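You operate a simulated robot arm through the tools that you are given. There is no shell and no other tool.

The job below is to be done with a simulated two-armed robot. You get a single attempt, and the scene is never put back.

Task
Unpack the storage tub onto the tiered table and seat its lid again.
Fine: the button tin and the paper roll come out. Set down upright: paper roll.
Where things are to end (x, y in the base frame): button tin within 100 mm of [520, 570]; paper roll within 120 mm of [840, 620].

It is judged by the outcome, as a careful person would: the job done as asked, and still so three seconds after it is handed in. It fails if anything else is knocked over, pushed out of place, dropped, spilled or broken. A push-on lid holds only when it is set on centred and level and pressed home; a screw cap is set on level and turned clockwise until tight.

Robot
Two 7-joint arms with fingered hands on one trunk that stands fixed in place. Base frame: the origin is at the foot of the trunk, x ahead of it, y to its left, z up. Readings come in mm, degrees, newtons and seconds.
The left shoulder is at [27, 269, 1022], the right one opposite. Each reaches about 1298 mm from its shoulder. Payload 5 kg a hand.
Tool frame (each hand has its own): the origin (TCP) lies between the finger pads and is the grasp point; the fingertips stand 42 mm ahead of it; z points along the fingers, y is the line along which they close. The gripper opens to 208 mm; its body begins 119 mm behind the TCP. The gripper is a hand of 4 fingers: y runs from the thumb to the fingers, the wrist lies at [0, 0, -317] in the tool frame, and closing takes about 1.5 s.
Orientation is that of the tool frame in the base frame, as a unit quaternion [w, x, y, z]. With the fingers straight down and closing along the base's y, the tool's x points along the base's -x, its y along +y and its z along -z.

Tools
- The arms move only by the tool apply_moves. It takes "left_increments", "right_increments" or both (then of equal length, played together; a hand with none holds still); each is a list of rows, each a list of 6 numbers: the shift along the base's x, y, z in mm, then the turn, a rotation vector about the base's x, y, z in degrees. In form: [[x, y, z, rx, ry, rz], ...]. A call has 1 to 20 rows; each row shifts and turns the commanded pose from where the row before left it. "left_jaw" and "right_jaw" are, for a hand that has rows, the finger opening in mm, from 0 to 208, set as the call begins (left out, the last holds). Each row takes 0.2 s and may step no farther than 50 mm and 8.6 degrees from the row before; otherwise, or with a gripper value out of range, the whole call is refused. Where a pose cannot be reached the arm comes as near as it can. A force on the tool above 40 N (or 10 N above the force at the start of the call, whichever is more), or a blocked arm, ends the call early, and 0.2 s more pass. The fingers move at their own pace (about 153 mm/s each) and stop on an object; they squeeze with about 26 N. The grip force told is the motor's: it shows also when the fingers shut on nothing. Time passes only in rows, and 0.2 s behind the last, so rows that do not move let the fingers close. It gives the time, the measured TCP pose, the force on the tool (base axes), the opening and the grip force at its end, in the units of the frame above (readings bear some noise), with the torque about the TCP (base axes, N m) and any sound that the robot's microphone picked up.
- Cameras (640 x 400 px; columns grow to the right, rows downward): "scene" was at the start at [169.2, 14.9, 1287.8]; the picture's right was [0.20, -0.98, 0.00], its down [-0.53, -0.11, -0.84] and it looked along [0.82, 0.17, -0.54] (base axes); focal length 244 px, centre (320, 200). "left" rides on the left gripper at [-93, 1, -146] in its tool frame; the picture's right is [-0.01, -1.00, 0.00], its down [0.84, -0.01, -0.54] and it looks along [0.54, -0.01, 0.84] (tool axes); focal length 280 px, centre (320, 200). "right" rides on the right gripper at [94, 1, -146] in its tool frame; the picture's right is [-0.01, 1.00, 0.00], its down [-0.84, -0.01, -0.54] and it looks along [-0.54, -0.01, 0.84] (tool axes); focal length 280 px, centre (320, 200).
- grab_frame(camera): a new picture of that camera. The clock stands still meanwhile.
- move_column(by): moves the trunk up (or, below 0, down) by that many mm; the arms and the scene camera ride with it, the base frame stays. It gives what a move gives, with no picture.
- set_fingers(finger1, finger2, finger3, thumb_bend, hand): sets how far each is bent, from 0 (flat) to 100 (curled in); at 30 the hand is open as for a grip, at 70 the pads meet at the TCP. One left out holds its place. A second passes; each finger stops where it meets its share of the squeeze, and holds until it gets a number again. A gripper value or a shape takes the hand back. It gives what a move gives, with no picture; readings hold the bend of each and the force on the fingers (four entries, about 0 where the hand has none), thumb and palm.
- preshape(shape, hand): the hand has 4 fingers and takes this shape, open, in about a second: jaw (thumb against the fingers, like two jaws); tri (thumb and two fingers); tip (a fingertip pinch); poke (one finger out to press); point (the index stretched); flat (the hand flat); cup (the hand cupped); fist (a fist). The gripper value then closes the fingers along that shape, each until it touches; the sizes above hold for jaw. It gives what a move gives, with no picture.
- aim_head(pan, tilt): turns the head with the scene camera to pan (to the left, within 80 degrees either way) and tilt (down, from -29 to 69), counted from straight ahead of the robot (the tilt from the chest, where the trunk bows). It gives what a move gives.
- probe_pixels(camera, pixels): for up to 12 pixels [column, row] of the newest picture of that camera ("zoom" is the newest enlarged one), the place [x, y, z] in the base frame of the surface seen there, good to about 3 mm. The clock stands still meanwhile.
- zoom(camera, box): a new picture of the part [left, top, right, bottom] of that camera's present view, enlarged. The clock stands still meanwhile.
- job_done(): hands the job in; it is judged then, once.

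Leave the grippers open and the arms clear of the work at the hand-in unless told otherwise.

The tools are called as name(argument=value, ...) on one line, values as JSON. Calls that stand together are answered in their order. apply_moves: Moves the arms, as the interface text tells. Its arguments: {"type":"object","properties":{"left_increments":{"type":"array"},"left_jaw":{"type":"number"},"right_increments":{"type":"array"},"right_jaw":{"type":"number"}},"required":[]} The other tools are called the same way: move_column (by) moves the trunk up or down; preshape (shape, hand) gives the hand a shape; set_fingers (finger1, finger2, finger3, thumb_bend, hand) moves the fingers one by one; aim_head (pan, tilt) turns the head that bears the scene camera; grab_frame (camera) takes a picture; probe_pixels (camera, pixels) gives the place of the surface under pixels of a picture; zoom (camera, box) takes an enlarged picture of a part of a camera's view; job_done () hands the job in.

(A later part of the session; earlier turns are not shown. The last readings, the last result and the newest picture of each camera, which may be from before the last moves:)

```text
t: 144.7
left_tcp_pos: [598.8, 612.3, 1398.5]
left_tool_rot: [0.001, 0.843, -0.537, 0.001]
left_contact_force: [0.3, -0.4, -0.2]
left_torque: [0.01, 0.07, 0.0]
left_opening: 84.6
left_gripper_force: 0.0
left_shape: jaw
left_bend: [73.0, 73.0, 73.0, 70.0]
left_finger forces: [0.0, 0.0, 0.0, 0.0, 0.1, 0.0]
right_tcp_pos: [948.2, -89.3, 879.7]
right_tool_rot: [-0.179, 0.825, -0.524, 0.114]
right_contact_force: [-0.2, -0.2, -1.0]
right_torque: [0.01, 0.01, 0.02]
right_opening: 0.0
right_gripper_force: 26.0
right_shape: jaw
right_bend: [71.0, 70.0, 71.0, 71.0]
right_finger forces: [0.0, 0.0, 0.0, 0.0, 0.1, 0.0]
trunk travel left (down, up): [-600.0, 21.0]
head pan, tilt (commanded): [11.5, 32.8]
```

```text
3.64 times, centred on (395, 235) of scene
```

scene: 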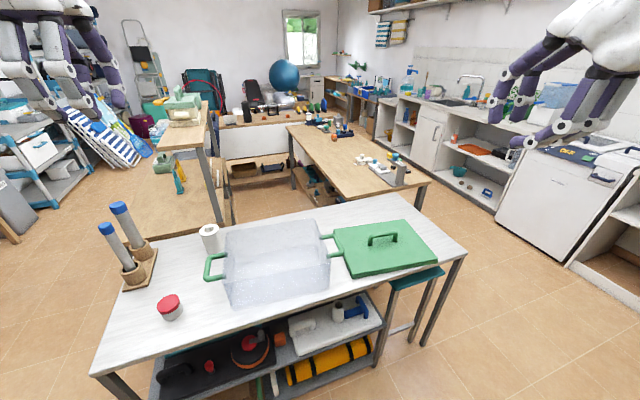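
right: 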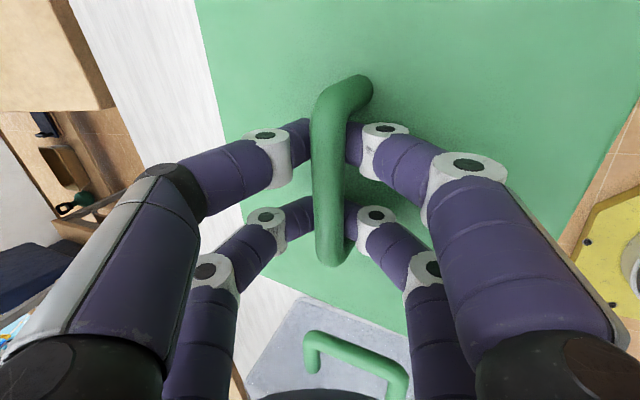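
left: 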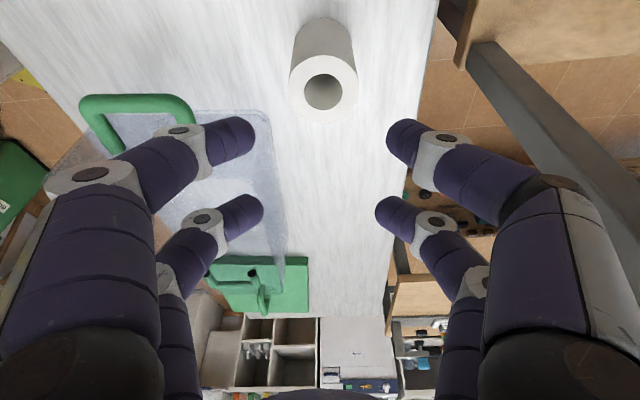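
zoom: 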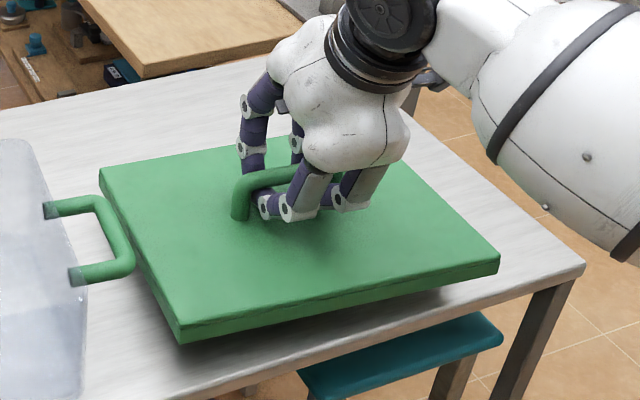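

The lid hangs nearly level. I'll raise it to z ≈ 1050 and measure its corners in the air before carrying it over the tub.

apply_moves(right_increments=[[0, 0, 20, 0, 0, 0], [0, 0, 25, 0, 0, 0], [0, 0, 25, 0, 0, 0], [0, 0, 25, 0, 0, 0], [0, 0, 25, 0, 0, 0], [0, 0, 25, 0, 0, 0], [0, 0, 25, 0, 0, 0], [0, 0, 0, 0, 0, 0]])

grab_frame(camera="scene")

```text
t: 146.5
left_tcp_pos: [598.6, 613.1, 1399.3]
left_tool_rot: [0.001, 0.843, -0.538, 0.0]
left_contact_force: [0.4, -0.4, 0.2]
left_torque: [0.0, 0.08, -0.03]
left_opening: 84.8
left_gripper_force: 0.0
left_shape: jaw
left_bend: [73.0, 73.0, 73.0, 70.0]
left_finger forces: [0.0, 0.0, 0.1, 0.0, 0.0, 0.1]
right_tcp_pos: [948.6, -89.6, 1049.9]
right_tool_rot: [-0.179, 0.825, -0.523, 0.113]
right_contact_force: [0.7, -0.5, -2.4]
right_torque: [0.06, 0.03, 0.02]
right_opening: 0.0
right_gripper_force: 26.3
right_shape: jaw
right_bend: [71.0, 70.0, 71.0, 71.0]
right_finger forces: [0.0, 0.0, 0.0, 0.1, 0.0, 0.0]
trunk travel left (down, up): [-600.0, 21.0]
head pan, tilt (commanded): [11.5, 32.8]
```

```text
taken
```

scene: 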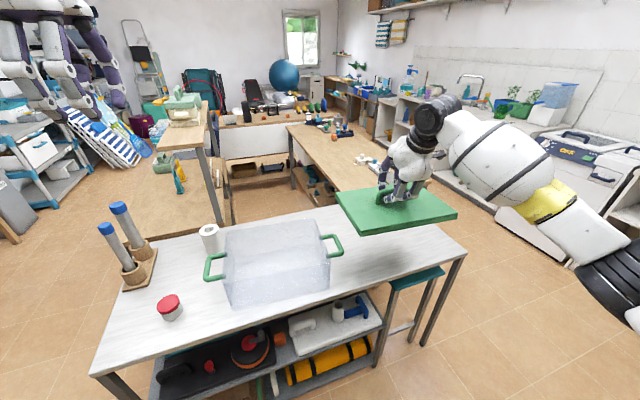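

I'll carry the lid over the tub with a shift of (−215, +380), staying at z 1050, then measure it there.

apply_moves(right_increments=[[-17.9, 31.6, 0, 0, 0, 0], [-17.9, 31.6, 0, 0, 0, 0], [-17.9, 31.6, 0, 0, 0, 0], [-17.9, 31.6, 0, 0, 0, 0], [-17.9, 31.6, 0, 0, 0, 0], [-17.9, 31.6, 0, 0, 0, 0], [-17.9, 31.6, 0, 0, 0, 0], [-17.9, 31.6, 0, 0, 0, 0], [-17.9, 31.6, 0, 0, 0, 0], [-17.9, 31.6, 0, 0, 0, 0], [-17.9, 31.6, 0, 0, 0, 0], [-17.9, 31.6, 0, 0, 0, 0], [0, 0, 0, 0, 0, 0], [0, 0, 0, 0, 0, 0]])

zoom(camera="scene", box=[190, 160, 370, 310])

```text
t: 149.5
left_tcp_pos: [597.8, 613.2, 1400.2]
left_tool_rot: [0.001, 0.843, -0.537, 0.001]
left_contact_force: [-0.1, 0.4, 0.5]
left_torque: [-0.11, -0.05, 0.03]
left_opening: 84.5
left_gripper_force: 0.0
left_shape: jaw
left_bend: [73.0, 73.0, 73.0, 70.0]
left_finger forces: [0.0, 0.0, 0.1, 0.0, 0.1, 0.0]
right_tcp_pos: [730.2, 293.1, 1050.6]
right_tool_rot: [-0.179, 0.826, -0.523, 0.114]
right_contact_force: [-0.7, 0.3, -2.9]
right_torque: [-0.06, -0.03, -0.05]
right_opening: 0.1
right_gripper_force: 25.8
right_shape: jaw
right_bend: [71.0, 70.0, 71.0, 71.0]
right_finger forces: [0.0, 0.0, 0.0, 0.0, 0.0, 0.0]
trunk travel left (down, up): [-600.0, 21.0]
head pan, tilt (commanded): [11.5, 32.8]
```

```text
2.67 times, centred on (280, 235) of scene
```

zoom: 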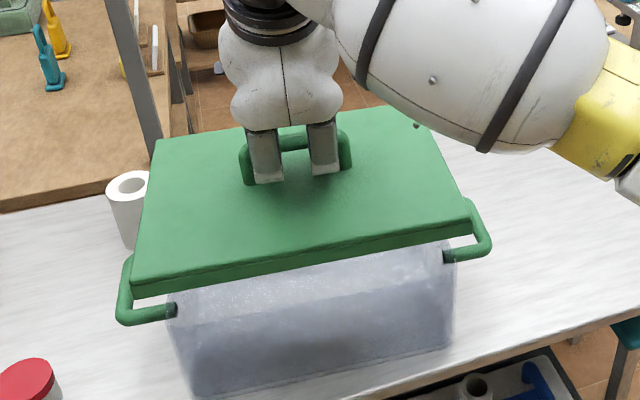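

probe_pixels(camera="zoom", pixels=[[134, 280], [158, 142], [430, 130], [468, 224], [250, 250], [200, 150], [400, 220], [133, 295], [470, 235], [380, 120], [300, 235], [160, 200]])

```text
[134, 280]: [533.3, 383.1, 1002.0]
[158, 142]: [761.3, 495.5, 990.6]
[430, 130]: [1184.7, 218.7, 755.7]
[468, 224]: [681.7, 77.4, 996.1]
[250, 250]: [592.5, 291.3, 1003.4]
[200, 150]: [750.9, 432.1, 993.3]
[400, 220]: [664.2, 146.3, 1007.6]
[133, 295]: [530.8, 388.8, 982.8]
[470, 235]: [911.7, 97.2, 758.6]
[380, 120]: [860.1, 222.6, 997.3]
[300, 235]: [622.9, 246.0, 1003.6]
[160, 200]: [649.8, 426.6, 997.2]
```

The lid's front edge is about 12 mm higher than the back, and the right about 5 mm higher than the left. I'll level it with a small hand rotation of (2.2, −1.9, 0)° and re-measure with tighter zooms.

apply_moves(right_increments=[[0, 0, 0, 1.1, -0.95, 0], [0, 0, 0, 1.1, -0.95, 0], [0, 0, 0, 0, 0, 0], [0, 0, 0, 0, 0, 0]])

zoom(camera="scene", box=[215, 185, 295, 285])

```text
t: 150.5
left_tcp_pos: [598.7, 612.2, 1399.9]
left_tool_rot: [0.003, 0.843, -0.539, 0.001]
left_contact_force: [-0.9, -0.3, -1.0]
left_torque: [-0.01, -0.01, 0.01]
left_opening: 84.6
left_gripper_force: 0.1
left_shape: jaw
left_bend: [73.0, 73.0, 73.0, 70.0]
left_finger forces: [0.1, 0.0, 0.0, 0.1, 0.0, 0.0]
right_tcp_pos: [732.0, 291.5, 1050.9]
right_tool_rot: [-0.202, 0.82, -0.522, 0.117]
right_contact_force: [0.7, 0.0, -2.9]
right_torque: [0.01, -0.01, 0.04]
right_opening: 0.1
right_gripper_force: 26.4
right_shape: jaw
right_bend: [71.0, 70.0, 71.0, 71.0]
right_finger forces: [0.0, 0.0, 0.1, 0.1, 0.0, 0.0]
trunk travel left (down, up): [-600.0, 21.0]
head pan, tilt (commanded): [11.5, 32.8]
```

```text
4.00 times, centred on (255, 235) of scene
```

zoom: 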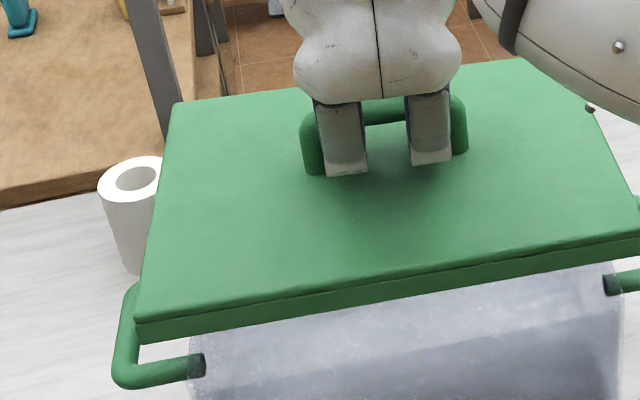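

probe_pixels(camera="zoom", pixels=[[138, 318], [177, 104], [150, 260], [165, 170], [250, 300], [400, 270], [560, 240], [250, 110], [540, 70], [200, 200], [580, 130], [600, 225]])

zoom(camera="scene", box=[270, 185, 350, 285])

```text
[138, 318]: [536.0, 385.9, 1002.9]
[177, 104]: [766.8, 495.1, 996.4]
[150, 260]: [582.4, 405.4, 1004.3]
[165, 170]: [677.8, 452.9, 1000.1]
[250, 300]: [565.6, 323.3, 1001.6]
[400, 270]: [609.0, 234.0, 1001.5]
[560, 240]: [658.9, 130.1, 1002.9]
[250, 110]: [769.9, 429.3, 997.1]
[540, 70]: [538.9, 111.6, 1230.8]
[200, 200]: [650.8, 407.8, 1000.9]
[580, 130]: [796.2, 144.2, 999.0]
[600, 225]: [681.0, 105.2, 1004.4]
```

```text
4.00 times, centred on (310, 235) of scene
```

zoom: 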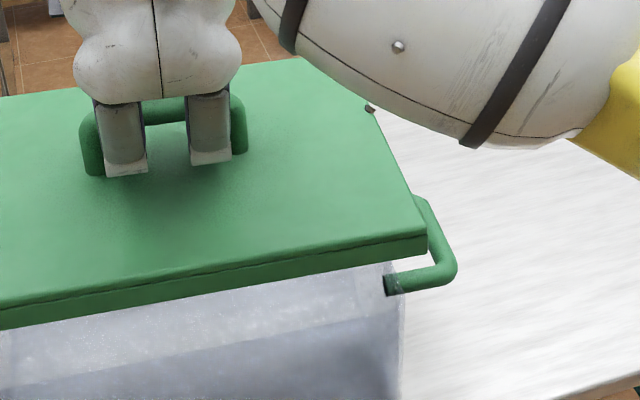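

The lid is nearly level now, with the front still about 5 mm higher. I'll probe the right end in this zoom.

probe_pixels(camera="zoom", pixels=[[423, 233], [408, 195], [393, 160], [378, 124], [200, 285], [330, 255], [296, 62], [420, 250], [350, 200], [250, 120], [426, 242], [300, 220]])

```text
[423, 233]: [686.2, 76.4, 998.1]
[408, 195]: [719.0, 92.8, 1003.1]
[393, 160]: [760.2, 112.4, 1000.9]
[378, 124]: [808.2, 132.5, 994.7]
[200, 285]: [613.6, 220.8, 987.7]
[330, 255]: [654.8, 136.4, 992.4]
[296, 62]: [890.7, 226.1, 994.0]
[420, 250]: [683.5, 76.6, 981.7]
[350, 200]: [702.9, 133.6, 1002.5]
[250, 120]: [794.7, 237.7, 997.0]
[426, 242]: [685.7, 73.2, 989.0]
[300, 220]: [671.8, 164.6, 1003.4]
```

The lid's centre reads about 8 mm toward the front of where the seated lid was, and its yaw about 1.3° short of the tub's 26.6°. I'll finish levelling (1.2°), yaw +1.3°, shift (+6.6, +3.6), and lower to about 12 mm above the rim, then compare edges at nearly equal height.

apply_moves(right_increments=[[3.3, 1.8, 0, 0.53, -1.08, 0], [3.3, 1.8, 0, 0, 0, 1.3], [0, 0, -15, 0, 0, 0], [0, 0, -15, 0, 0, 0], [0, 0, -15, 0, 0, 0], [0, 0, -15, 0, 0, 0], [0, 0, 0, 0, 0, 0], [0, 0, 0, 0, 0, 0]])

zoom(camera="scene", box=[195, 200, 285, 310])

```text
t: 152.3
left_tcp_pos: [598.8, 612.4, 1399.2]
left_tool_rot: [0.002, 0.843, -0.538, 0.001]
left_contact_force: [0.0, 0.5, 0.8]
left_torque: [0.02, -0.02, 0.0]
left_opening: 84.7
left_gripper_force: 0.1
left_shape: jaw
left_bend: [73.0, 73.0, 73.0, 70.0]
left_finger forces: [0.0, 0.0, 0.0, 0.0, 0.1, 0.0]
right_tcp_pos: [740.3, 296.4, 993.2]
right_tool_rot: [-0.213, 0.823, -0.512, 0.121]
right_contact_force: [-0.1, -0.4, -2.4]
right_torque: [-0.01, 0.01, 0.01]
right_opening: 0.0
right_gripper_force: 26.2
right_shape: jaw
right_bend: [71.0, 70.0, 71.0, 71.0]
right_finger forces: [0.0, 0.1, 0.1, 0.1, 0.1, 0.0]
trunk travel left (down, up): [-600.0, 21.0]
head pan, tilt (commanded): [11.5, 32.8]
```

```text
3.64 times, centred on (240, 255) of scene
```

zoom: 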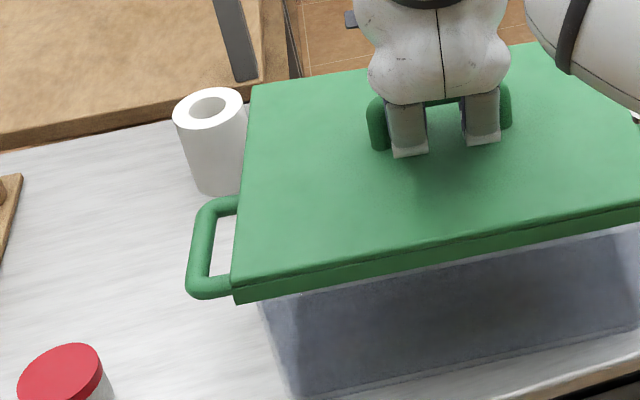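

probe_pixels(camera="zoom", pixels=[[235, 284], [254, 88], [238, 240], [247, 150], [350, 255], [480, 225], [600, 200], [520, 48], [238, 298], [300, 300], [205, 215], [205, 285]])

zoom(camera="scene", box=[265, 200, 355, 310])

```text
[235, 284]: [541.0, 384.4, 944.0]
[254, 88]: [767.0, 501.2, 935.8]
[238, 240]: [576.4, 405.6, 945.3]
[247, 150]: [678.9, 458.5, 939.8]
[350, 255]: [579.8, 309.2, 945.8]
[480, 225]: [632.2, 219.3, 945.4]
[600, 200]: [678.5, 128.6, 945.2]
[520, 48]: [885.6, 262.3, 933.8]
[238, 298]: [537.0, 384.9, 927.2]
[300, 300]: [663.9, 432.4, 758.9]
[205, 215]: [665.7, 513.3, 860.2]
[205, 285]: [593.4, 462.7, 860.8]
```

```text
3.64 times, centred on (310, 255) of scene
```

zoom: 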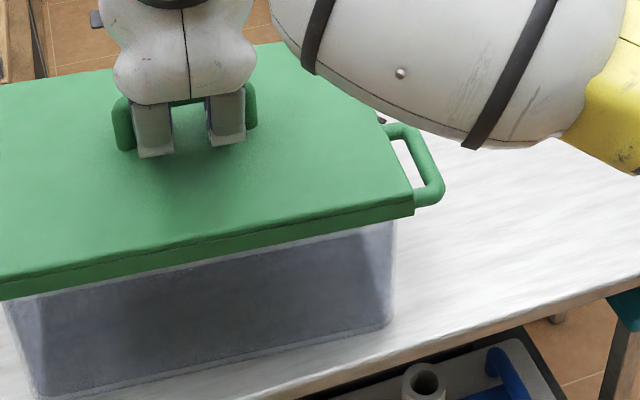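

The front edge is still about 10 mm higher than the back (945 vs 935). I'll probe the right end too before correcting.

probe_pixels(camera="zoom", pixels=[[411, 203], [398, 170], [385, 135], [412, 214], [330, 225], [200, 240], [276, 48], [300, 180], [392, 230], [388, 320], [440, 185], [395, 130]])

grab_frame(camera="right")

```text
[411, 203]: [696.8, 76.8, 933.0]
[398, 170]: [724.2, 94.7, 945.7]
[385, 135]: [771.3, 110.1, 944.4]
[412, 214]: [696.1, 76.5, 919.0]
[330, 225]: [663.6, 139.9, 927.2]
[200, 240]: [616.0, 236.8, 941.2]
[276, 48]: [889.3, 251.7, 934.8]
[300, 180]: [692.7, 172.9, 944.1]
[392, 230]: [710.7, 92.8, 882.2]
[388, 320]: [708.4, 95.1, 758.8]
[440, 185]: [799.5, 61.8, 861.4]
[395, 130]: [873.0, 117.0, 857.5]
```

```text
taken
```

right: 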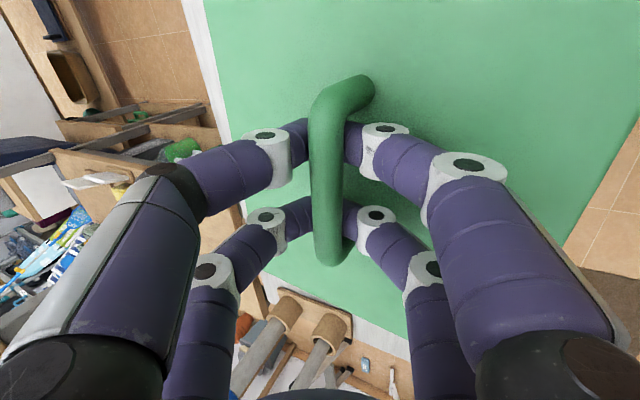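

The front corners are now within about 3 mm of the seated lid's position, and the yaw matches (26.9° vs 26.3°). I'll level once more with 2.3° about the bar axis and re-check the heights.

apply_moves(right_increments=[[0, 0, 0, 0.5, -1.03, 0], [0, 0, 0, 0.5, -1.03, 0], [0, 0, 0, 0, 0, 0], [0, 0, 0, 0, 0, 0]])

zoom(camera="scene", box=[205, 195, 345, 295])

```text
t: 153.3
left_tcp_pos: [600.1, 612.8, 1400.5]
left_tool_rot: [0.001, 0.843, -0.538, 0.002]
left_contact_force: [0.3, 0.5, -0.5]
left_torque: [-0.02, -0.02, -0.01]
left_opening: 84.7
left_gripper_force: 0.1
left_shape: jaw
left_bend: [73.0, 73.0, 73.0, 70.0]
left_finger forces: [0.0, 0.1, 0.0, 0.0, 0.0, 0.0]
right_tcp_pos: [741.4, 295.4, 992.7]
right_tool_rot: [-0.23, 0.819, -0.509, 0.131]
right_contact_force: [0.2, 0.1, -2.0]
right_torque: [-0.03, 0.0, -0.04]
right_opening: 0.0
right_gripper_force: 25.7
right_shape: jaw
right_bend: [71.0, 70.0, 71.0, 71.0]
right_finger forces: [0.0, 0.0, 0.0, 0.0, 0.1, 0.1]
trunk travel left (down, up): [-600.0, 21.0]
head pan, tilt (commanded): [11.5, 32.8]
```

```text
4.00 times, centred on (275, 245) of scene
```

zoom: 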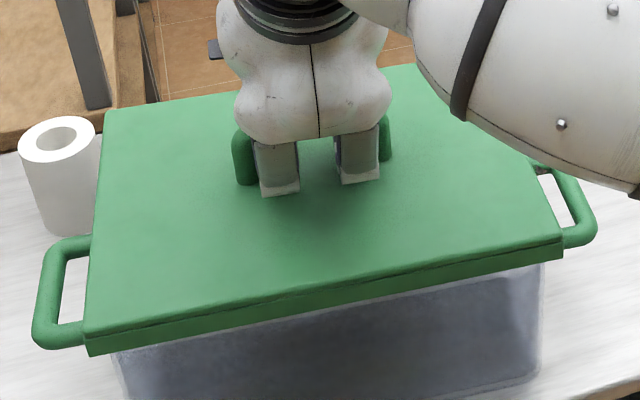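

probe_pixels(camera="zoom", pixels=[[87, 330], [109, 112], [561, 236], [100, 230], [200, 295], [330, 265], [460, 240], [150, 115], [200, 108], [420, 75], [500, 150], [540, 200]])

```text
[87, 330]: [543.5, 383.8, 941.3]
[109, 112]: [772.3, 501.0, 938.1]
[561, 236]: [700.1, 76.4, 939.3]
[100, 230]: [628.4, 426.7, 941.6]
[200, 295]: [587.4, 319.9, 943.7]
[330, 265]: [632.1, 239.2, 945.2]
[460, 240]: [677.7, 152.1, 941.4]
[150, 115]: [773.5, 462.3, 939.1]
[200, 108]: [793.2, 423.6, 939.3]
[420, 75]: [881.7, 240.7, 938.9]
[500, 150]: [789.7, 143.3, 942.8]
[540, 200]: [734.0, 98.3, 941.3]
```

The lid is level within about 1°, with corners within about 4 mm of the seated position: slightly right and slightly front. I'll shift (0, +3.8), trim another 0.7° of level, and lower 16 mm to just above the rim.

apply_moves(right_increments=[[0, 3.8, 0, 0.3, -0.63, 0], [0, 0, -6, 0, 0, 0], [0, 0, -5, 0, 0, 0], [0, 0, -5, 0, 0, 0], [0, 0, 0, 0, 0, 0], [0, 0, 0, 0, 0, 0]])

zoom(camera="scene", box=[205, 195, 345, 295])

```text
t: 154.7
left_tcp_pos: [598.9, 612.7, 1399.2]
left_tool_rot: [0.002, 0.843, -0.538, 0.001]
left_contact_force: [0.2, -0.3, -0.3]
left_torque: [0.0, 0.02, 0.01]
left_opening: 84.5
left_gripper_force: 0.1
left_shape: jaw
left_bend: [73.0, 73.0, 73.0, 70.0]
left_finger forces: [0.1, 0.0, 0.0, 0.1, 0.0, 0.0]
right_tcp_pos: [740.0, 298.6, 976.5]
right_tool_rot: [-0.235, 0.818, -0.508, 0.134]
right_contact_force: [0.7, -0.7, -2.5]
right_torque: [0.0, -0.02, -0.01]
right_opening: 0.0
right_gripper_force: 25.7
right_shape: jaw
right_bend: [71.0, 70.0, 71.0, 71.0]
right_finger forces: [0.0, 0.0, 0.0, 0.0, 0.1, 0.1]
trunk travel left (down, up): [-600.0, 21.0]
head pan, tilt (commanded): [11.5, 32.8]
```

```text
4.00 times, centred on (275, 245) of scene
```

zoom: 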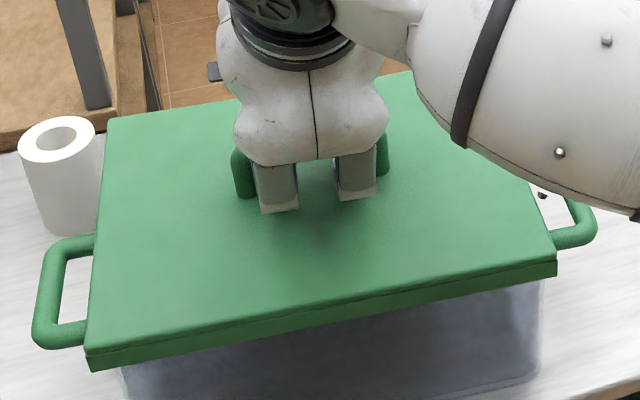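

probe_pixels(camera="zoom", pixels=[[89, 346], [110, 122], [555, 254], [100, 240], [200, 312], [330, 285], [460, 260], [150, 125], [200, 115], [410, 80], [500, 170], [88, 360]])

```text
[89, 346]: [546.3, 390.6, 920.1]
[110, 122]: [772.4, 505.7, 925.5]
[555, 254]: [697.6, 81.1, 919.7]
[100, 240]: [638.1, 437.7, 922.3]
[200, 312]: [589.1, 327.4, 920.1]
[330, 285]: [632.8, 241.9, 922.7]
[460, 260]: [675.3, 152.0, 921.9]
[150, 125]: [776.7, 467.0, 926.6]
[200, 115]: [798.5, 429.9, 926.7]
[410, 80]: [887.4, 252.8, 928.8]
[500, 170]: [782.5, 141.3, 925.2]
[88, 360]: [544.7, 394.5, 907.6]
```

The lid is now centred within about 1–2 mm of the seated position, its skirt right at the rim, with the back about 6 mm higher. I'll trim −0.5° and lower in 2–3 mm steps, reading the force.

apply_moves(right_increments=[[0, 0, -2, -0.22, 0.45, 0], [0, 0, -2, 0, 0, 0], [0, 0, -2, 0, 0, 0], [0, 0, 0, 0, 0, 0]])

```text
t: 155.7
left_tcp_pos: [600.2, 613.0, 1400.4]
left_tool_rot: [0.001, 0.843, -0.538, 0.001]
left_contact_force: [0.0, 0.3, 0.6]
left_torque: [0.03, 0.0, 0.02]
left_opening: 84.6
left_gripper_force: 0.0
left_shape: jaw
left_bend: [73.0, 73.0, 73.0, 70.0]
left_finger forces: [0.1, 0.1, 0.1, 0.0, 0.0, 0.0]
right_tcp_pos: [739.8, 299.2, 970.3]
right_tool_rot: [-0.23, 0.819, -0.509, 0.131]
right_contact_force: [0.0, -0.7, -2.3]
right_torque: [-0.04, -0.04, 0.0]
right_opening: 0.0
right_gripper_force: 26.4
right_shape: jaw
right_bend: [71.0, 70.0, 71.0, 71.0]
right_finger forces: [0.1, 0.1, 0.0, 0.1, 0.0, 0.0]
trunk travel left (down, up): [-600.0, 21.0]
head pan, tilt (commanded): [11.5, 32.8]
```

There's no contact yet; the lid's full weight is still on the hand. I'll continue lowering in 2 mm steps.

apply_moves(right_increments=[[0, 0, -2, 0, 0, 0], [0, 0, -2, 0, 0, 0], [0, 0, -2, 0, 0, 0], [0, 0, 0, 0, 0, 0]])

zoom(camera="scene", box=[205, 195, 345, 295])

```text
t: 156.7
left_tcp_pos: [598.9, 612.1, 1400.9]
left_tool_rot: [0.002, 0.843, -0.538, 0.001]
left_contact_force: [0.2, -0.3, 0.0]
left_torque: [0.0, 0.01, 0.01]
left_opening: 84.9
left_gripper_force: 0.2
left_shape: jaw
left_bend: [73.0, 73.0, 73.0, 70.0]
left_finger forces: [0.1, 0.1, 0.0, 0.0, 0.0, 0.0]
right_tcp_pos: [740.9, 298.9, 963.2]
right_tool_rot: [-0.231, 0.819, -0.509, 0.132]
right_contact_force: [0.2, -0.3, -2.2]
right_torque: [-0.02, -0.04, 0.02]
right_opening: 0.0
right_gripper_force: 25.8
right_shape: jaw
right_bend: [71.0, 70.0, 71.0, 71.0]
right_finger forces: [0.0, 0.1, 0.1, 0.0, 0.1, 0.1]
trunk travel left (down, up): [-600.0, 21.0]
head pan, tilt (commanded): [11.5, 32.8]
```

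```text
4.00 times, centred on (275, 245) of scene
```

zoom: 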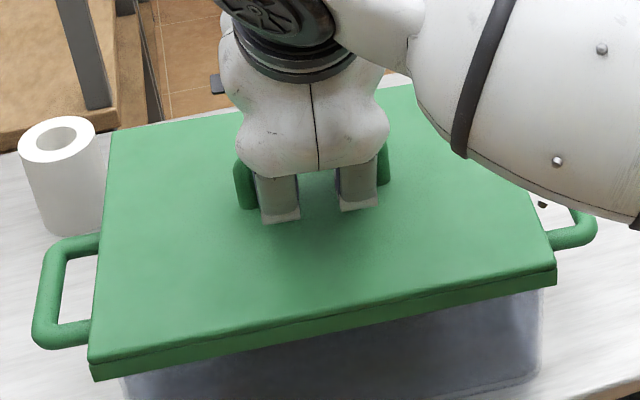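

Still hanging free at TCP z 963. I'll probe the lid's heights and corners once more.

probe_pixels(camera="zoom", pixels=[[91, 358], [114, 135], [554, 265], [104, 250], [200, 325], [330, 295], [460, 272], [150, 140], [200, 128], [405, 92], [500, 185], [92, 374]])

```text
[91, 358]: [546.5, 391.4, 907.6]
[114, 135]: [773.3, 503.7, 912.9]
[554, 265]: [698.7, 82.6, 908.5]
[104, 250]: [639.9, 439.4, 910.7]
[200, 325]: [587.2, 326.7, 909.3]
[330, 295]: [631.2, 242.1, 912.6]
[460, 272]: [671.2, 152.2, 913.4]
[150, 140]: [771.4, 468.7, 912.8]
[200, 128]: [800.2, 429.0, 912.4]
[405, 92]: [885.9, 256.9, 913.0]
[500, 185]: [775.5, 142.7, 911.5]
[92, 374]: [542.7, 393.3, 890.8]
```

The lid is level (908–913 all round) and its skirt is already around the rim, with about 4 mm to go. I'll lower further to contact.

apply_moves(right_increments=[[0, 0, -2, 0, 0, 0], [0, 0, -2, 0, 0, 0], [0, 0, 0, 0, 0, 0]])

```text
t: 157.5
left_tcp_pos: [598.1, 612.8, 1398.4]
left_tool_rot: [0.001, 0.843, -0.537, 0.001]
left_contact_force: [1.4, 0.4, 0.1]
left_torque: [0.01, 0.02, 0.0]
left_opening: 84.9
left_gripper_force: 0.0
left_shape: jaw
left_bend: [73.0, 73.0, 73.0, 70.0]
left_finger forces: [0.0, 0.0, 0.0, 0.0, 0.1, 0.1]
right_tcp_pos: [738.7, 299.2, 959.5]
right_tool_rot: [-0.232, 0.819, -0.509, 0.131]
right_contact_force: [0.0, 0.2, -0.5]
right_torque: [0.01, 0.02, 0.03]
right_opening: 0.0
right_gripper_force: 26.1
right_shape: jaw
right_bend: [71.0, 70.0, 71.0, 71.0]
right_finger forces: [0.0, 0.1, 0.1, 0.1, 0.0, 0.1]
trunk travel left (down, up): [-600.0, 21.0]
head pan, tilt (commanded): [11.5, 32.8]
```

The weight is coming off (−0.5 N), so the lid is touching down. I'll go 2 mm further, gently.

apply_moves(right_increments=[[0, 0, -1.5, 0, 0, 0], [0, 0, -1.5, 0, 0, 0], [0, 0, 0, 0, 0, 0]])

zoom(camera="scene", box=[205, 195, 345, 295])

```text
t: 158.3
left_tcp_pos: [599.7, 612.5, 1400.3]
left_tool_rot: [0.001, 0.843, -0.538, 0.001]
left_contact_force: [0.1, -0.4, 0.6]
left_torque: [0.01, 0.03, 0.03]
left_opening: 84.6
left_gripper_force: 0.0
left_shape: jaw
left_bend: [73.0, 73.0, 73.0, 70.0]
left_finger forces: [0.1, 0.1, 0.1, 0.1, 0.1, 0.0]
right_tcp_pos: [738.6, 299.8, 955.7]
right_tool_rot: [-0.231, 0.819, -0.509, 0.132]
right_contact_force: [0.8, -0.3, 0.0]
right_torque: [0.04, 0.02, 0.01]
right_opening: 0.3
right_gripper_force: 25.9
right_shape: jaw
right_bend: [71.0, 70.0, 71.0, 71.0]
right_finger forces: [0.0, 0.0, 0.0, 0.0, 0.0, 0.0]
trunk travel left (down, up): [-600.0, 21.0]
head pan, tilt (commanded): [11.5, 32.8]
```

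```text
4.00 times, centred on (275, 245) of scene
```

zoom: 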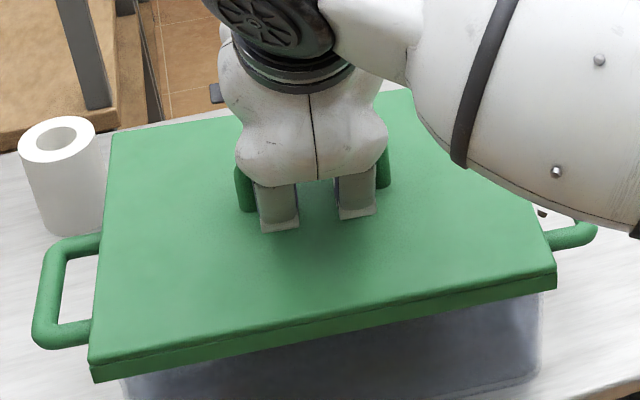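

probe_pixels(camera="zoom", pixels=[[91, 360], [114, 137], [554, 269], [104, 250], [200, 330], [330, 300], [460, 277], [150, 140], [200, 130], [400, 95], [500, 190], [92, 376]])

```text
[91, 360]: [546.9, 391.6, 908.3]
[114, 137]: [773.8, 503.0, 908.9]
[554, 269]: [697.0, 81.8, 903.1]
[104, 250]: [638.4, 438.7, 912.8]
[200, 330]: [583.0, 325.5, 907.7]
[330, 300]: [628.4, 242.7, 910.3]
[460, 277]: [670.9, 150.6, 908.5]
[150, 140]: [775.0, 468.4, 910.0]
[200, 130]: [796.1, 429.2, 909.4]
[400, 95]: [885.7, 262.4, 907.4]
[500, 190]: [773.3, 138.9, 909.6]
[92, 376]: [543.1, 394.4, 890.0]
```

The lid sits at z ≈ 908–910, essentially home. Compared with the first picture of the seated lid, its corners are about 1.3 px left (≈ 3 mm toward +y). To centre it, I'll ease up 2 mm, shift (−0.5, −3.2) with a +0.5° yaw, and set it down again.

apply_moves(right_increments=[[0, 0, 2, 0, 0, 0], [0, 0, 1.5, 0, 0, 0], [-0.3, -1.6, 0, 0, 0, 0.5], [-0.2, -1.6, 0, 0, 0, 0], [0, 0, -1.5, 0, 0, 0], [0, 0, -2, 0, 0, 0], [0, 0, 0, 0, 0, 0]])

zoom(camera="scene", box=[195, 205, 355, 315])

```text
t: 159.9
left_tcp_pos: [599.8, 612.6, 1400.1]
left_tool_rot: [0.001, 0.843, -0.538, 0.001]
left_contact_force: [0.1, 0.2, -0.6]
left_torque: [0.01, -0.01, -0.03]
left_opening: 84.5
left_gripper_force: 0.0
left_shape: jaw
left_bend: [73.0, 73.0, 73.0, 70.0]
left_finger forces: [0.0, 0.1, 0.0, 0.1, 0.1, 0.0]
right_tcp_pos: [739.1, 296.0, 956.7]
right_tool_rot: [-0.232, 0.821, -0.505, 0.131]
right_contact_force: [-0.5, 0.4, -0.3]
right_torque: [0.03, 0.02, 0.02]
right_opening: 0.0
right_gripper_force: 26.0
right_shape: jaw
right_bend: [71.0, 70.0, 71.0, 71.0]
right_finger forces: [0.0, 0.1, 0.1, 0.1, 0.1, 0.1]
trunk travel left (down, up): [-600.0, 21.0]
head pan, tilt (commanded): [11.5, 32.8]
```

```text
3.64 times, centred on (275, 260) of scene
```

zoom: 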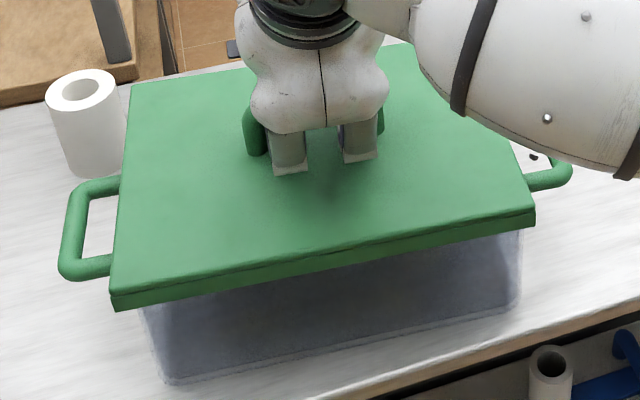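

The lid's outline now matches the original seated view within about 2 mm relative to the tub. With the closed tips just above the lid top at its centre, I can press it home with the hand itself. I'll push down in small steps and read the force.

apply_moves(right_increments=[[0, 0, -2, 0, 0, 0], [0, 0, -2, 0, 0, 0], [0, 0, 0, 0, 0, 0]])

```text
t: 160.7
left_tcp_pos: [599.0, 613.4, 1399.7]
left_tool_rot: [0.001, 0.843, -0.538, 0.0]
left_contact_force: [0.4, -1.2, -0.6]
left_torque: [-0.04, -0.02, 0.01]
left_opening: 84.4
left_gripper_force: 0.1
left_shape: jaw
left_bend: [73.0, 73.0, 73.0, 70.0]
left_finger forces: [0.0, 0.1, 0.0, 0.0, 0.0, 0.1]
right_tcp_pos: [740.3, 294.5, 951.2]
right_tool_rot: [-0.232, 0.821, -0.505, 0.131]
right_contact_force: [-0.4, 0.0, 0.2]
right_torque: [-0.03, 0.01, -0.02]
right_opening: 0.2
right_gripper_force: 25.8
right_shape: jaw
right_bend: [71.0, 70.0, 71.0, 71.0]
right_finger forces: [0.1, 0.0, 0.1, 0.0, 0.0, 0.0]
trunk travel left (down, up): [-600.0, 21.0]
head pan, tilt (commanded): [11.5, 32.8]
```

No contact yet at 951. I'll continue down gently.

apply_moves(right_increments=[[0, 0, -2, 0, 0, 0], [0, 0, -2, 0, 0, 0], [0, 0, 0, 0, 0, 0]])

```text
t: 161.5
left_tcp_pos: [597.5, 612.6, 1399.9]
left_tool_rot: [0.002, 0.843, -0.538, 0.001]
left_contact_force: [0.5, 0.0, -1.1]
left_torque: [0.01, -0.02, 0.01]
left_opening: 84.7
left_gripper_force: 0.0
left_shape: jaw
left_bend: [73.0, 73.0, 73.0, 70.0]
left_finger forces: [0.0, 0.0, 0.0, 0.0, 0.1, 0.0]
right_tcp_pos: [739.5, 294.7, 950.6]
right_tool_rot: [-0.233, 0.821, -0.505, 0.132]
right_contact_force: [1.9, 0.2, 14.2]
right_torque: [0.05, -0.19, -0.09]
right_opening: 0.0
right_gripper_force: 25.6
right_shape: jaw
right_bend: [71.0, 70.0, 71.0, 71.0]
right_finger forces: [0.0, 0.1, 0.0, 0.0, 0.1, 0.0]
trunk travel left (down, up): [-600.0, 21.0]
head pan, tilt (commanded): [11.5, 32.8]
```

The tips are pressing on the lid's centre with 14 N. I'll push a bit more, to about 30 N.

apply_moves(right_increments=[[0, 0, -2, 0, 0, 0], [0, 0, -1.5, 0, 0, 0], [0, 0, 0, 0, 0, 0]])

zoom(camera="scene", box=[195, 205, 355, 315])

```text
t: 162.3
left_tcp_pos: [597.2, 611.1, 1400.5]
left_tool_rot: [0.0, 0.843, -0.538, 0.002]
left_contact_force: [0.0, 0.3, 0.3]
left_torque: [-0.01, 0.01, 0.0]
left_opening: 84.6
left_gripper_force: 0.1
left_shape: jaw
left_bend: [73.0, 73.0, 73.0, 70.0]
left_finger forces: [0.0, 0.0, 0.0, 0.0, 0.1, 0.0]
right_tcp_pos: [737.4, 295.0, 948.1]
right_tool_rot: [-0.233, 0.821, -0.504, 0.132]
right_contact_force: [-1.4, -6.4, 38.3]
right_torque: [-0.29, -0.25, -0.07]
right_opening: 0.0
right_gripper_force: 25.8
right_shape: jaw
right_bend: [71.0, 71.0, 71.0, 71.0]
right_finger forces: [0.0, 0.0, 0.0, 0.0, 0.0, 0.1]
trunk travel left (down, up): [-600.0, 21.0]
head pan, tilt (commanded): [11.5, 32.8]
```

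```text
3.64 times, centred on (275, 260) of scene
```

zoom: 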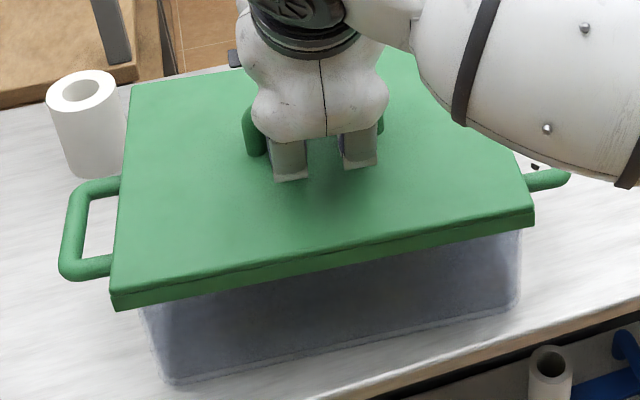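

That's 38 N of press. I'll probe the lid's heights now against the original 907.

probe_pixels(camera="zoom", pixels=[[115, 290], [134, 88], [530, 210], [122, 200], [220, 262], [330, 240], [450, 218], [180, 90], [220, 84], [400, 55], [500, 150], [116, 305]])

```text
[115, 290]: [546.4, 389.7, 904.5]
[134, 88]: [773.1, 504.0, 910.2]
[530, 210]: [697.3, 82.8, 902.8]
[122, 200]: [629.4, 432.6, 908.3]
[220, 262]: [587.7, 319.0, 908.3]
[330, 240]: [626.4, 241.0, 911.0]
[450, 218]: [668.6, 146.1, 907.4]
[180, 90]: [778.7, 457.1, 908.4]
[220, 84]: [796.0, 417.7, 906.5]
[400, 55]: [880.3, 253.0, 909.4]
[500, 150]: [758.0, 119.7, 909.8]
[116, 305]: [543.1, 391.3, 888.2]
```

The lid top averages about 908.8, matching the original seated height (about 908), so it's home and level. I'll relieve the press by rising 9 mm, then open the fingers slightly to free the bar.

apply_moves(right_increments=[[0, 0, 4, 0, 0, 0], [0, 0, 5, 0, 0, 0], [0, 0, 0, 0, 0, 0]])

apply_moves(right_increments=[[0, 0, 1, 0, 0, 0], [0, 0, 1, 0, 0, 0], [0, 0, 1, 0, 0, 0], [0, 0, 0, 0, 0, 0]], right_jaw=26)

grab_frame(camera="right")

```text
t: 163.1
left_tcp_pos: [597.4, 612.8, 1399.4]
left_tool_rot: [0.001, 0.843, -0.538, 0.001]
left_contact_force: [-0.1, 0.1, 0.0]
left_torque: [0.02, -0.02, 0.02]
left_opening: 84.5
left_gripper_force: 0.1
left_shape: jaw
left_bend: [73.0, 73.0, 73.0, 70.0]
left_finger forces: [0.0, 0.1, 0.1, 0.0, 0.0, 0.1]
right_tcp_pos: [739.3, 295.9, 952.9]
right_tool_rot: [-0.23, 0.821, -0.505, 0.13]
right_contact_force: [0.5, -0.4, -0.7]
right_torque: [0.01, -0.01, 0.01]
right_opening: 0.2
right_gripper_force: 26.0
right_shape: jaw
right_bend: [70.0, 70.0, 71.0, 71.0]
right_finger forces: [0.0, 0.0, 0.0, 0.0, 0.0, 0.0]
trunk travel left (down, up): [-600.0, 21.0]
head pan, tilt (commanded): [11.5, 32.8]
```

```text
t: 164.1
left_tcp_pos: [598.5, 613.2, 1399.7]
left_tool_rot: [0.002, 0.843, -0.539, 0.001]
left_contact_force: [0.8, -0.1, -0.1]
left_torque: [-0.01, -0.02, -0.01]
left_opening: 84.7
left_gripper_force: 0.1
left_shape: jaw
left_bend: [73.0, 73.0, 73.0, 70.0]
left_finger forces: [0.0, 0.0, 0.1, 0.1, 0.0, 0.0]
right_tcp_pos: [738.7, 296.0, 958.1]
right_tool_rot: [-0.233, 0.821, -0.505, 0.131]
right_contact_force: [0.1, 0.8, 4.0]
right_torque: [-0.03, -0.02, 0.0]
right_opening: 25.4
right_gripper_force: 0.0
right_shape: jaw
right_bend: [73.0, 72.0, 72.0, 70.0]
right_finger forces: [2.5, 1.5, 0.1, 0.1, 0.1, 0.0]
trunk travel left (down, up): [-600.0, 21.0]
head pan, tilt (commanded): [11.5, 32.8]
```

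```text
taken
```

right: 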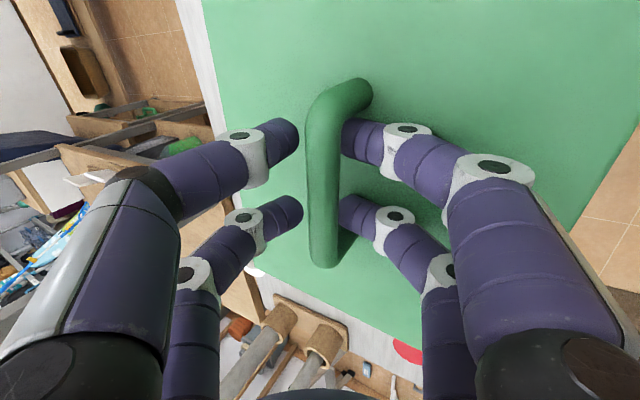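

The fingers are freeing the bar, with the tips lightly touching the lid (4 N). I'll rise 6 mm with a slight shift toward the robot while opening to 52 mm.

apply_moves(right_increments=[[-1.5, -0.7, 4, 0, 0, 0], [-1.5, -0.7, 4, 0, 0, 0], [-1.5, -0.7, 3, 0, 0, 0], [0, 0, 0, 0, 0, 0], [0, 0, 0, 0, 0, 0]], right_jaw=52)

grab_frame(camera="right")

```text
t: 165.3
left_tcp_pos: [599.3, 611.7, 1399.8]
left_tool_rot: [0.002, 0.843, -0.538, 0.001]
left_contact_force: [0.1, 0.6, 0.6]
left_torque: [-0.02, 0.01, 0.02]
left_opening: 84.7
left_gripper_force: 0.1
left_shape: jaw
left_bend: [73.0, 73.0, 73.0, 70.0]
left_finger forces: [0.1, 0.0, 0.0, 0.0, 0.1, 0.0]
right_tcp_pos: [735.0, 293.7, 969.3]
right_tool_rot: [-0.232, 0.821, -0.506, 0.13]
right_contact_force: [-0.3, 0.5, 0.1]
right_torque: [-0.01, 0.01, 0.01]
right_opening: 51.7
right_gripper_force: 0.2
right_shape: jaw
right_bend: [73.0, 73.0, 73.0, 70.0]
right_finger forces: [0.1, 0.0, 0.1, 0.0, 0.1, 0.1]
trunk travel left (down, up): [-600.0, 21.0]
head pan, tilt (commanded): [11.5, 32.8]
```

```text
taken
```

right: 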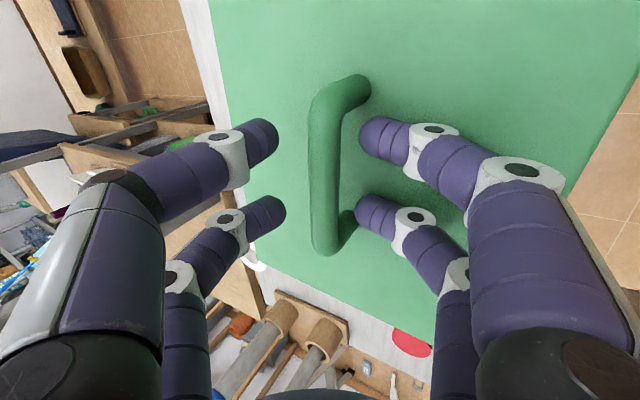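

The bar is clear on both sides. I'll retreat along the finger direction about 100 mm and check the lid stays put.

apply_moves(right_increments=[[-4.5, -2.5, 8.6, 0, 0, 0], [-6.7, -3.7, 12.9, 0, 0, 0], [-9, -5, 17.2, 0, 0, 0], [-9, -5, 17.2, 0, 0, 0], [-9, -5, 17.2, 0, 0, 0], [-9, -5, 17.2, 0, 0, 0], [0, 0, 0, 0, 0, 0]])

grab_frame(camera="right")

zoom(camera="scene", box=[190, 200, 360, 310])

```text
t: 166.9
left_tcp_pos: [598.7, 614.1, 1399.6]
left_tool_rot: [0.001, 0.843, -0.539, 0.001]
left_contact_force: [0.1, 1.1, -1.1]
left_torque: [-0.05, -0.04, 0.0]
left_opening: 84.6
left_gripper_force: 0.1
left_shape: jaw
left_bend: [73.0, 73.0, 73.0, 70.0]
left_finger forces: [0.1, 0.0, 0.1, 0.1, 0.0, 0.0]
right_tcp_pos: [687.7, 267.4, 1058.1]
right_tool_rot: [-0.232, 0.821, -0.505, 0.13]
right_contact_force: [-0.4, 0.9, 0.6]
right_torque: [-0.02, 0.05, -0.01]
right_opening: 51.8
right_gripper_force: 0.1
right_shape: jaw
right_bend: [73.0, 73.0, 73.0, 70.0]
right_finger forces: [0.0, 0.0, 0.0, 0.1, 0.0, 0.1]
trunk travel left (down, up): [-600.0, 21.0]
head pan, tilt (commanded): [11.5, 32.8]
```

```text
taken
```

right: 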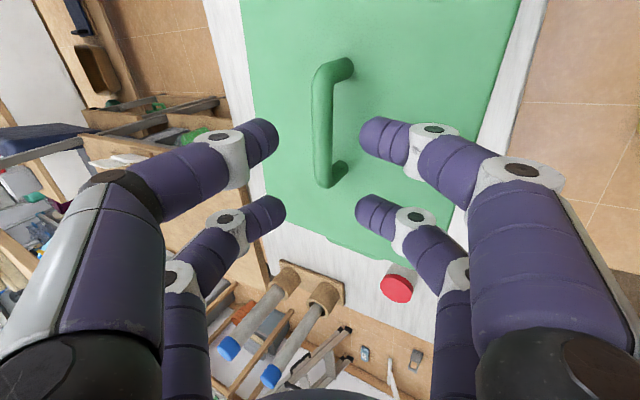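

```text
3.64 times, centred on (275, 255) of scene
```

zoom: 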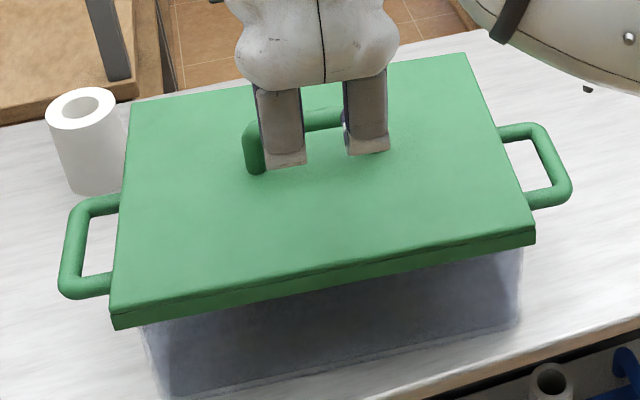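

The lid stays seated and its outline nearly matches the first picture. I'll check the centring by zooming on the front-left and front-right corners to compare the overhang past the tub walls.

zoom(camera="scene", box=[205, 265, 245, 305])

probe_pixels(camera="zoom", pixels=[[230, 210], [235, 270], [360, 330], [380, 380]])

zoom(camera="scene", box=[310, 235, 350, 275])

```text
10.00 times, centred on (225, 285) of scene
```

zoom: 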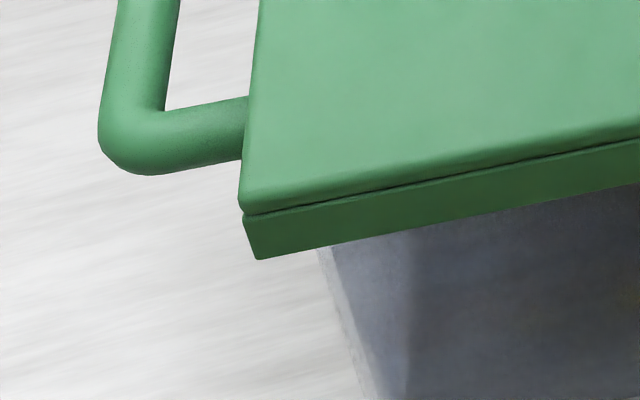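

```text
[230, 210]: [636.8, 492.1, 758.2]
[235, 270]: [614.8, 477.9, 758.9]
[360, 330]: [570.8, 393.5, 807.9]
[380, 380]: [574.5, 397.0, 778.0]
```

```text
10.00 times, centred on (330, 255) of scene
```

zoom: 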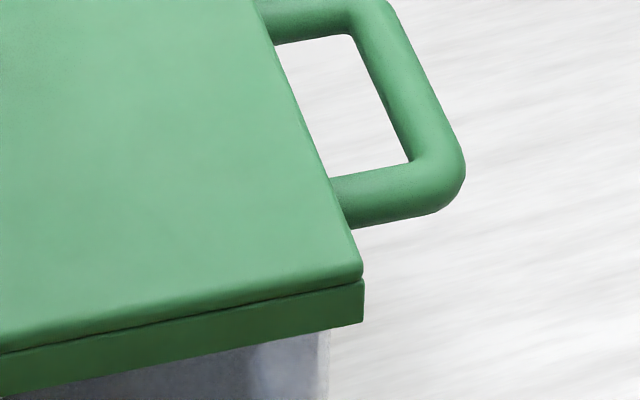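

The overhang pattern (left ≈ 6.7 px, right ≈ 3.5 px) is close to the first picture's (≈ 7.1 and 4.9 px), within about 2 mm. I'll probe the lid's four corner regions for height.

zoom(camera="scene", box=[190, 200, 360, 310])

probe_pixels(camera="zoom", pixels=[[130, 295], [150, 280], [145, 120], [165, 115], [455, 65], [440, 75], [515, 220], [500, 205], [300, 250], [220, 200], [420, 180], [480, 130]])

```text
3.64 times, centred on (275, 255) of scene
```

zoom: 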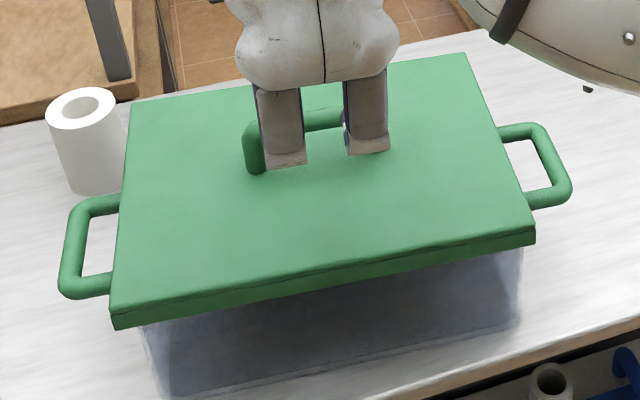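

```text
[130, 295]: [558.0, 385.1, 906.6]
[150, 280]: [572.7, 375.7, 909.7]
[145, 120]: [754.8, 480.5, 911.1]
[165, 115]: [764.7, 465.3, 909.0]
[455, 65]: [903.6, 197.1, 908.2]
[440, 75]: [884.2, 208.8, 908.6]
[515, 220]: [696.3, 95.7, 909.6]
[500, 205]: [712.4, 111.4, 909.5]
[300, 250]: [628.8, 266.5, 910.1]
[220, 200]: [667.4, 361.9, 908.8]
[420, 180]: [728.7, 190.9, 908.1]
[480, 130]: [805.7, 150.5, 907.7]
```

The lid top is level at 908.9 ± 1.5 everywhere, matching the original. To be sure it is fully home, I'll give a second press from above on the handle bar. First I'll shape the right hand into a fist in the air and look.

preshape(shape="fist", hand="right")

grab_frame(camera="right")

zoom(camera="scene", box=[190, 150, 360, 290])

```text
t: 167.8
left_tcp_pos: [599.3, 612.4, 1399.6]
left_tool_rot: [0.002, 0.843, -0.538, 0.001]
left_contact_force: [0.5, -0.1, 0.4]
left_torque: [-0.01, -0.02, 0.0]
left_opening: 84.6
left_gripper_force: 0.0
left_shape: jaw
left_bend: [73.0, 73.0, 73.0, 70.0]
left_finger forces: [0.0, 0.0, 0.0, 0.0, 0.1, 0.0]
right_tcp_pos: [688.0, 265.5, 1059.8]
right_tool_rot: [-0.231, 0.821, -0.505, 0.131]
right_contact_force: [0.3, 0.2, -0.1]
right_torque: [-0.01, 0.05, -0.02]
right_opening: 0.1
right_gripper_force: 0.0
right_shape: fist
right_bend: [100.0, 100.0, 100.0, 52.0]
right_finger forces: [0.1, 0.0, 0.0, 0.1, 0.0, 0.0]
trunk travel left (down, up): [-600.0, 21.0]
head pan, tilt (commanded): [11.5, 32.8]
```

```text
taken
```

right: 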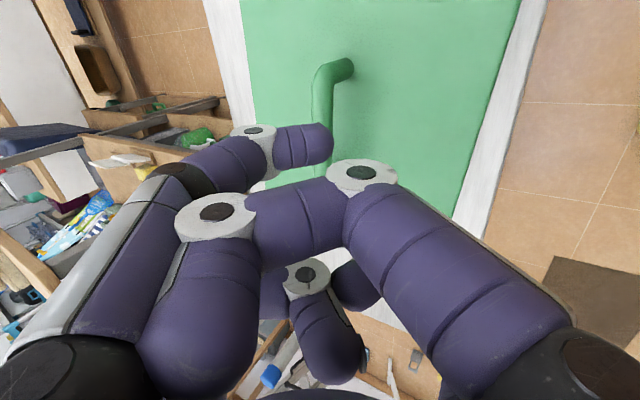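

```text
2.86 times, centred on (275, 220) of scene
```

zoom: 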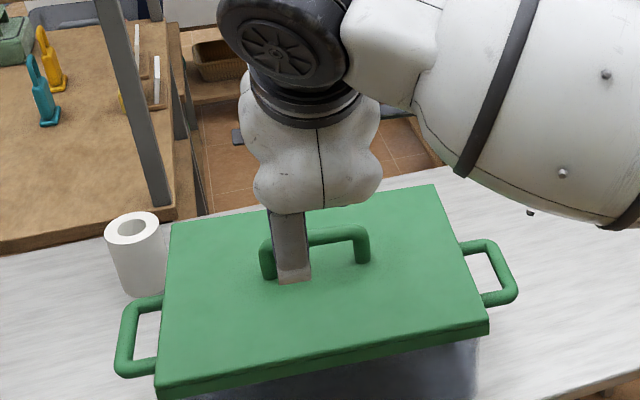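

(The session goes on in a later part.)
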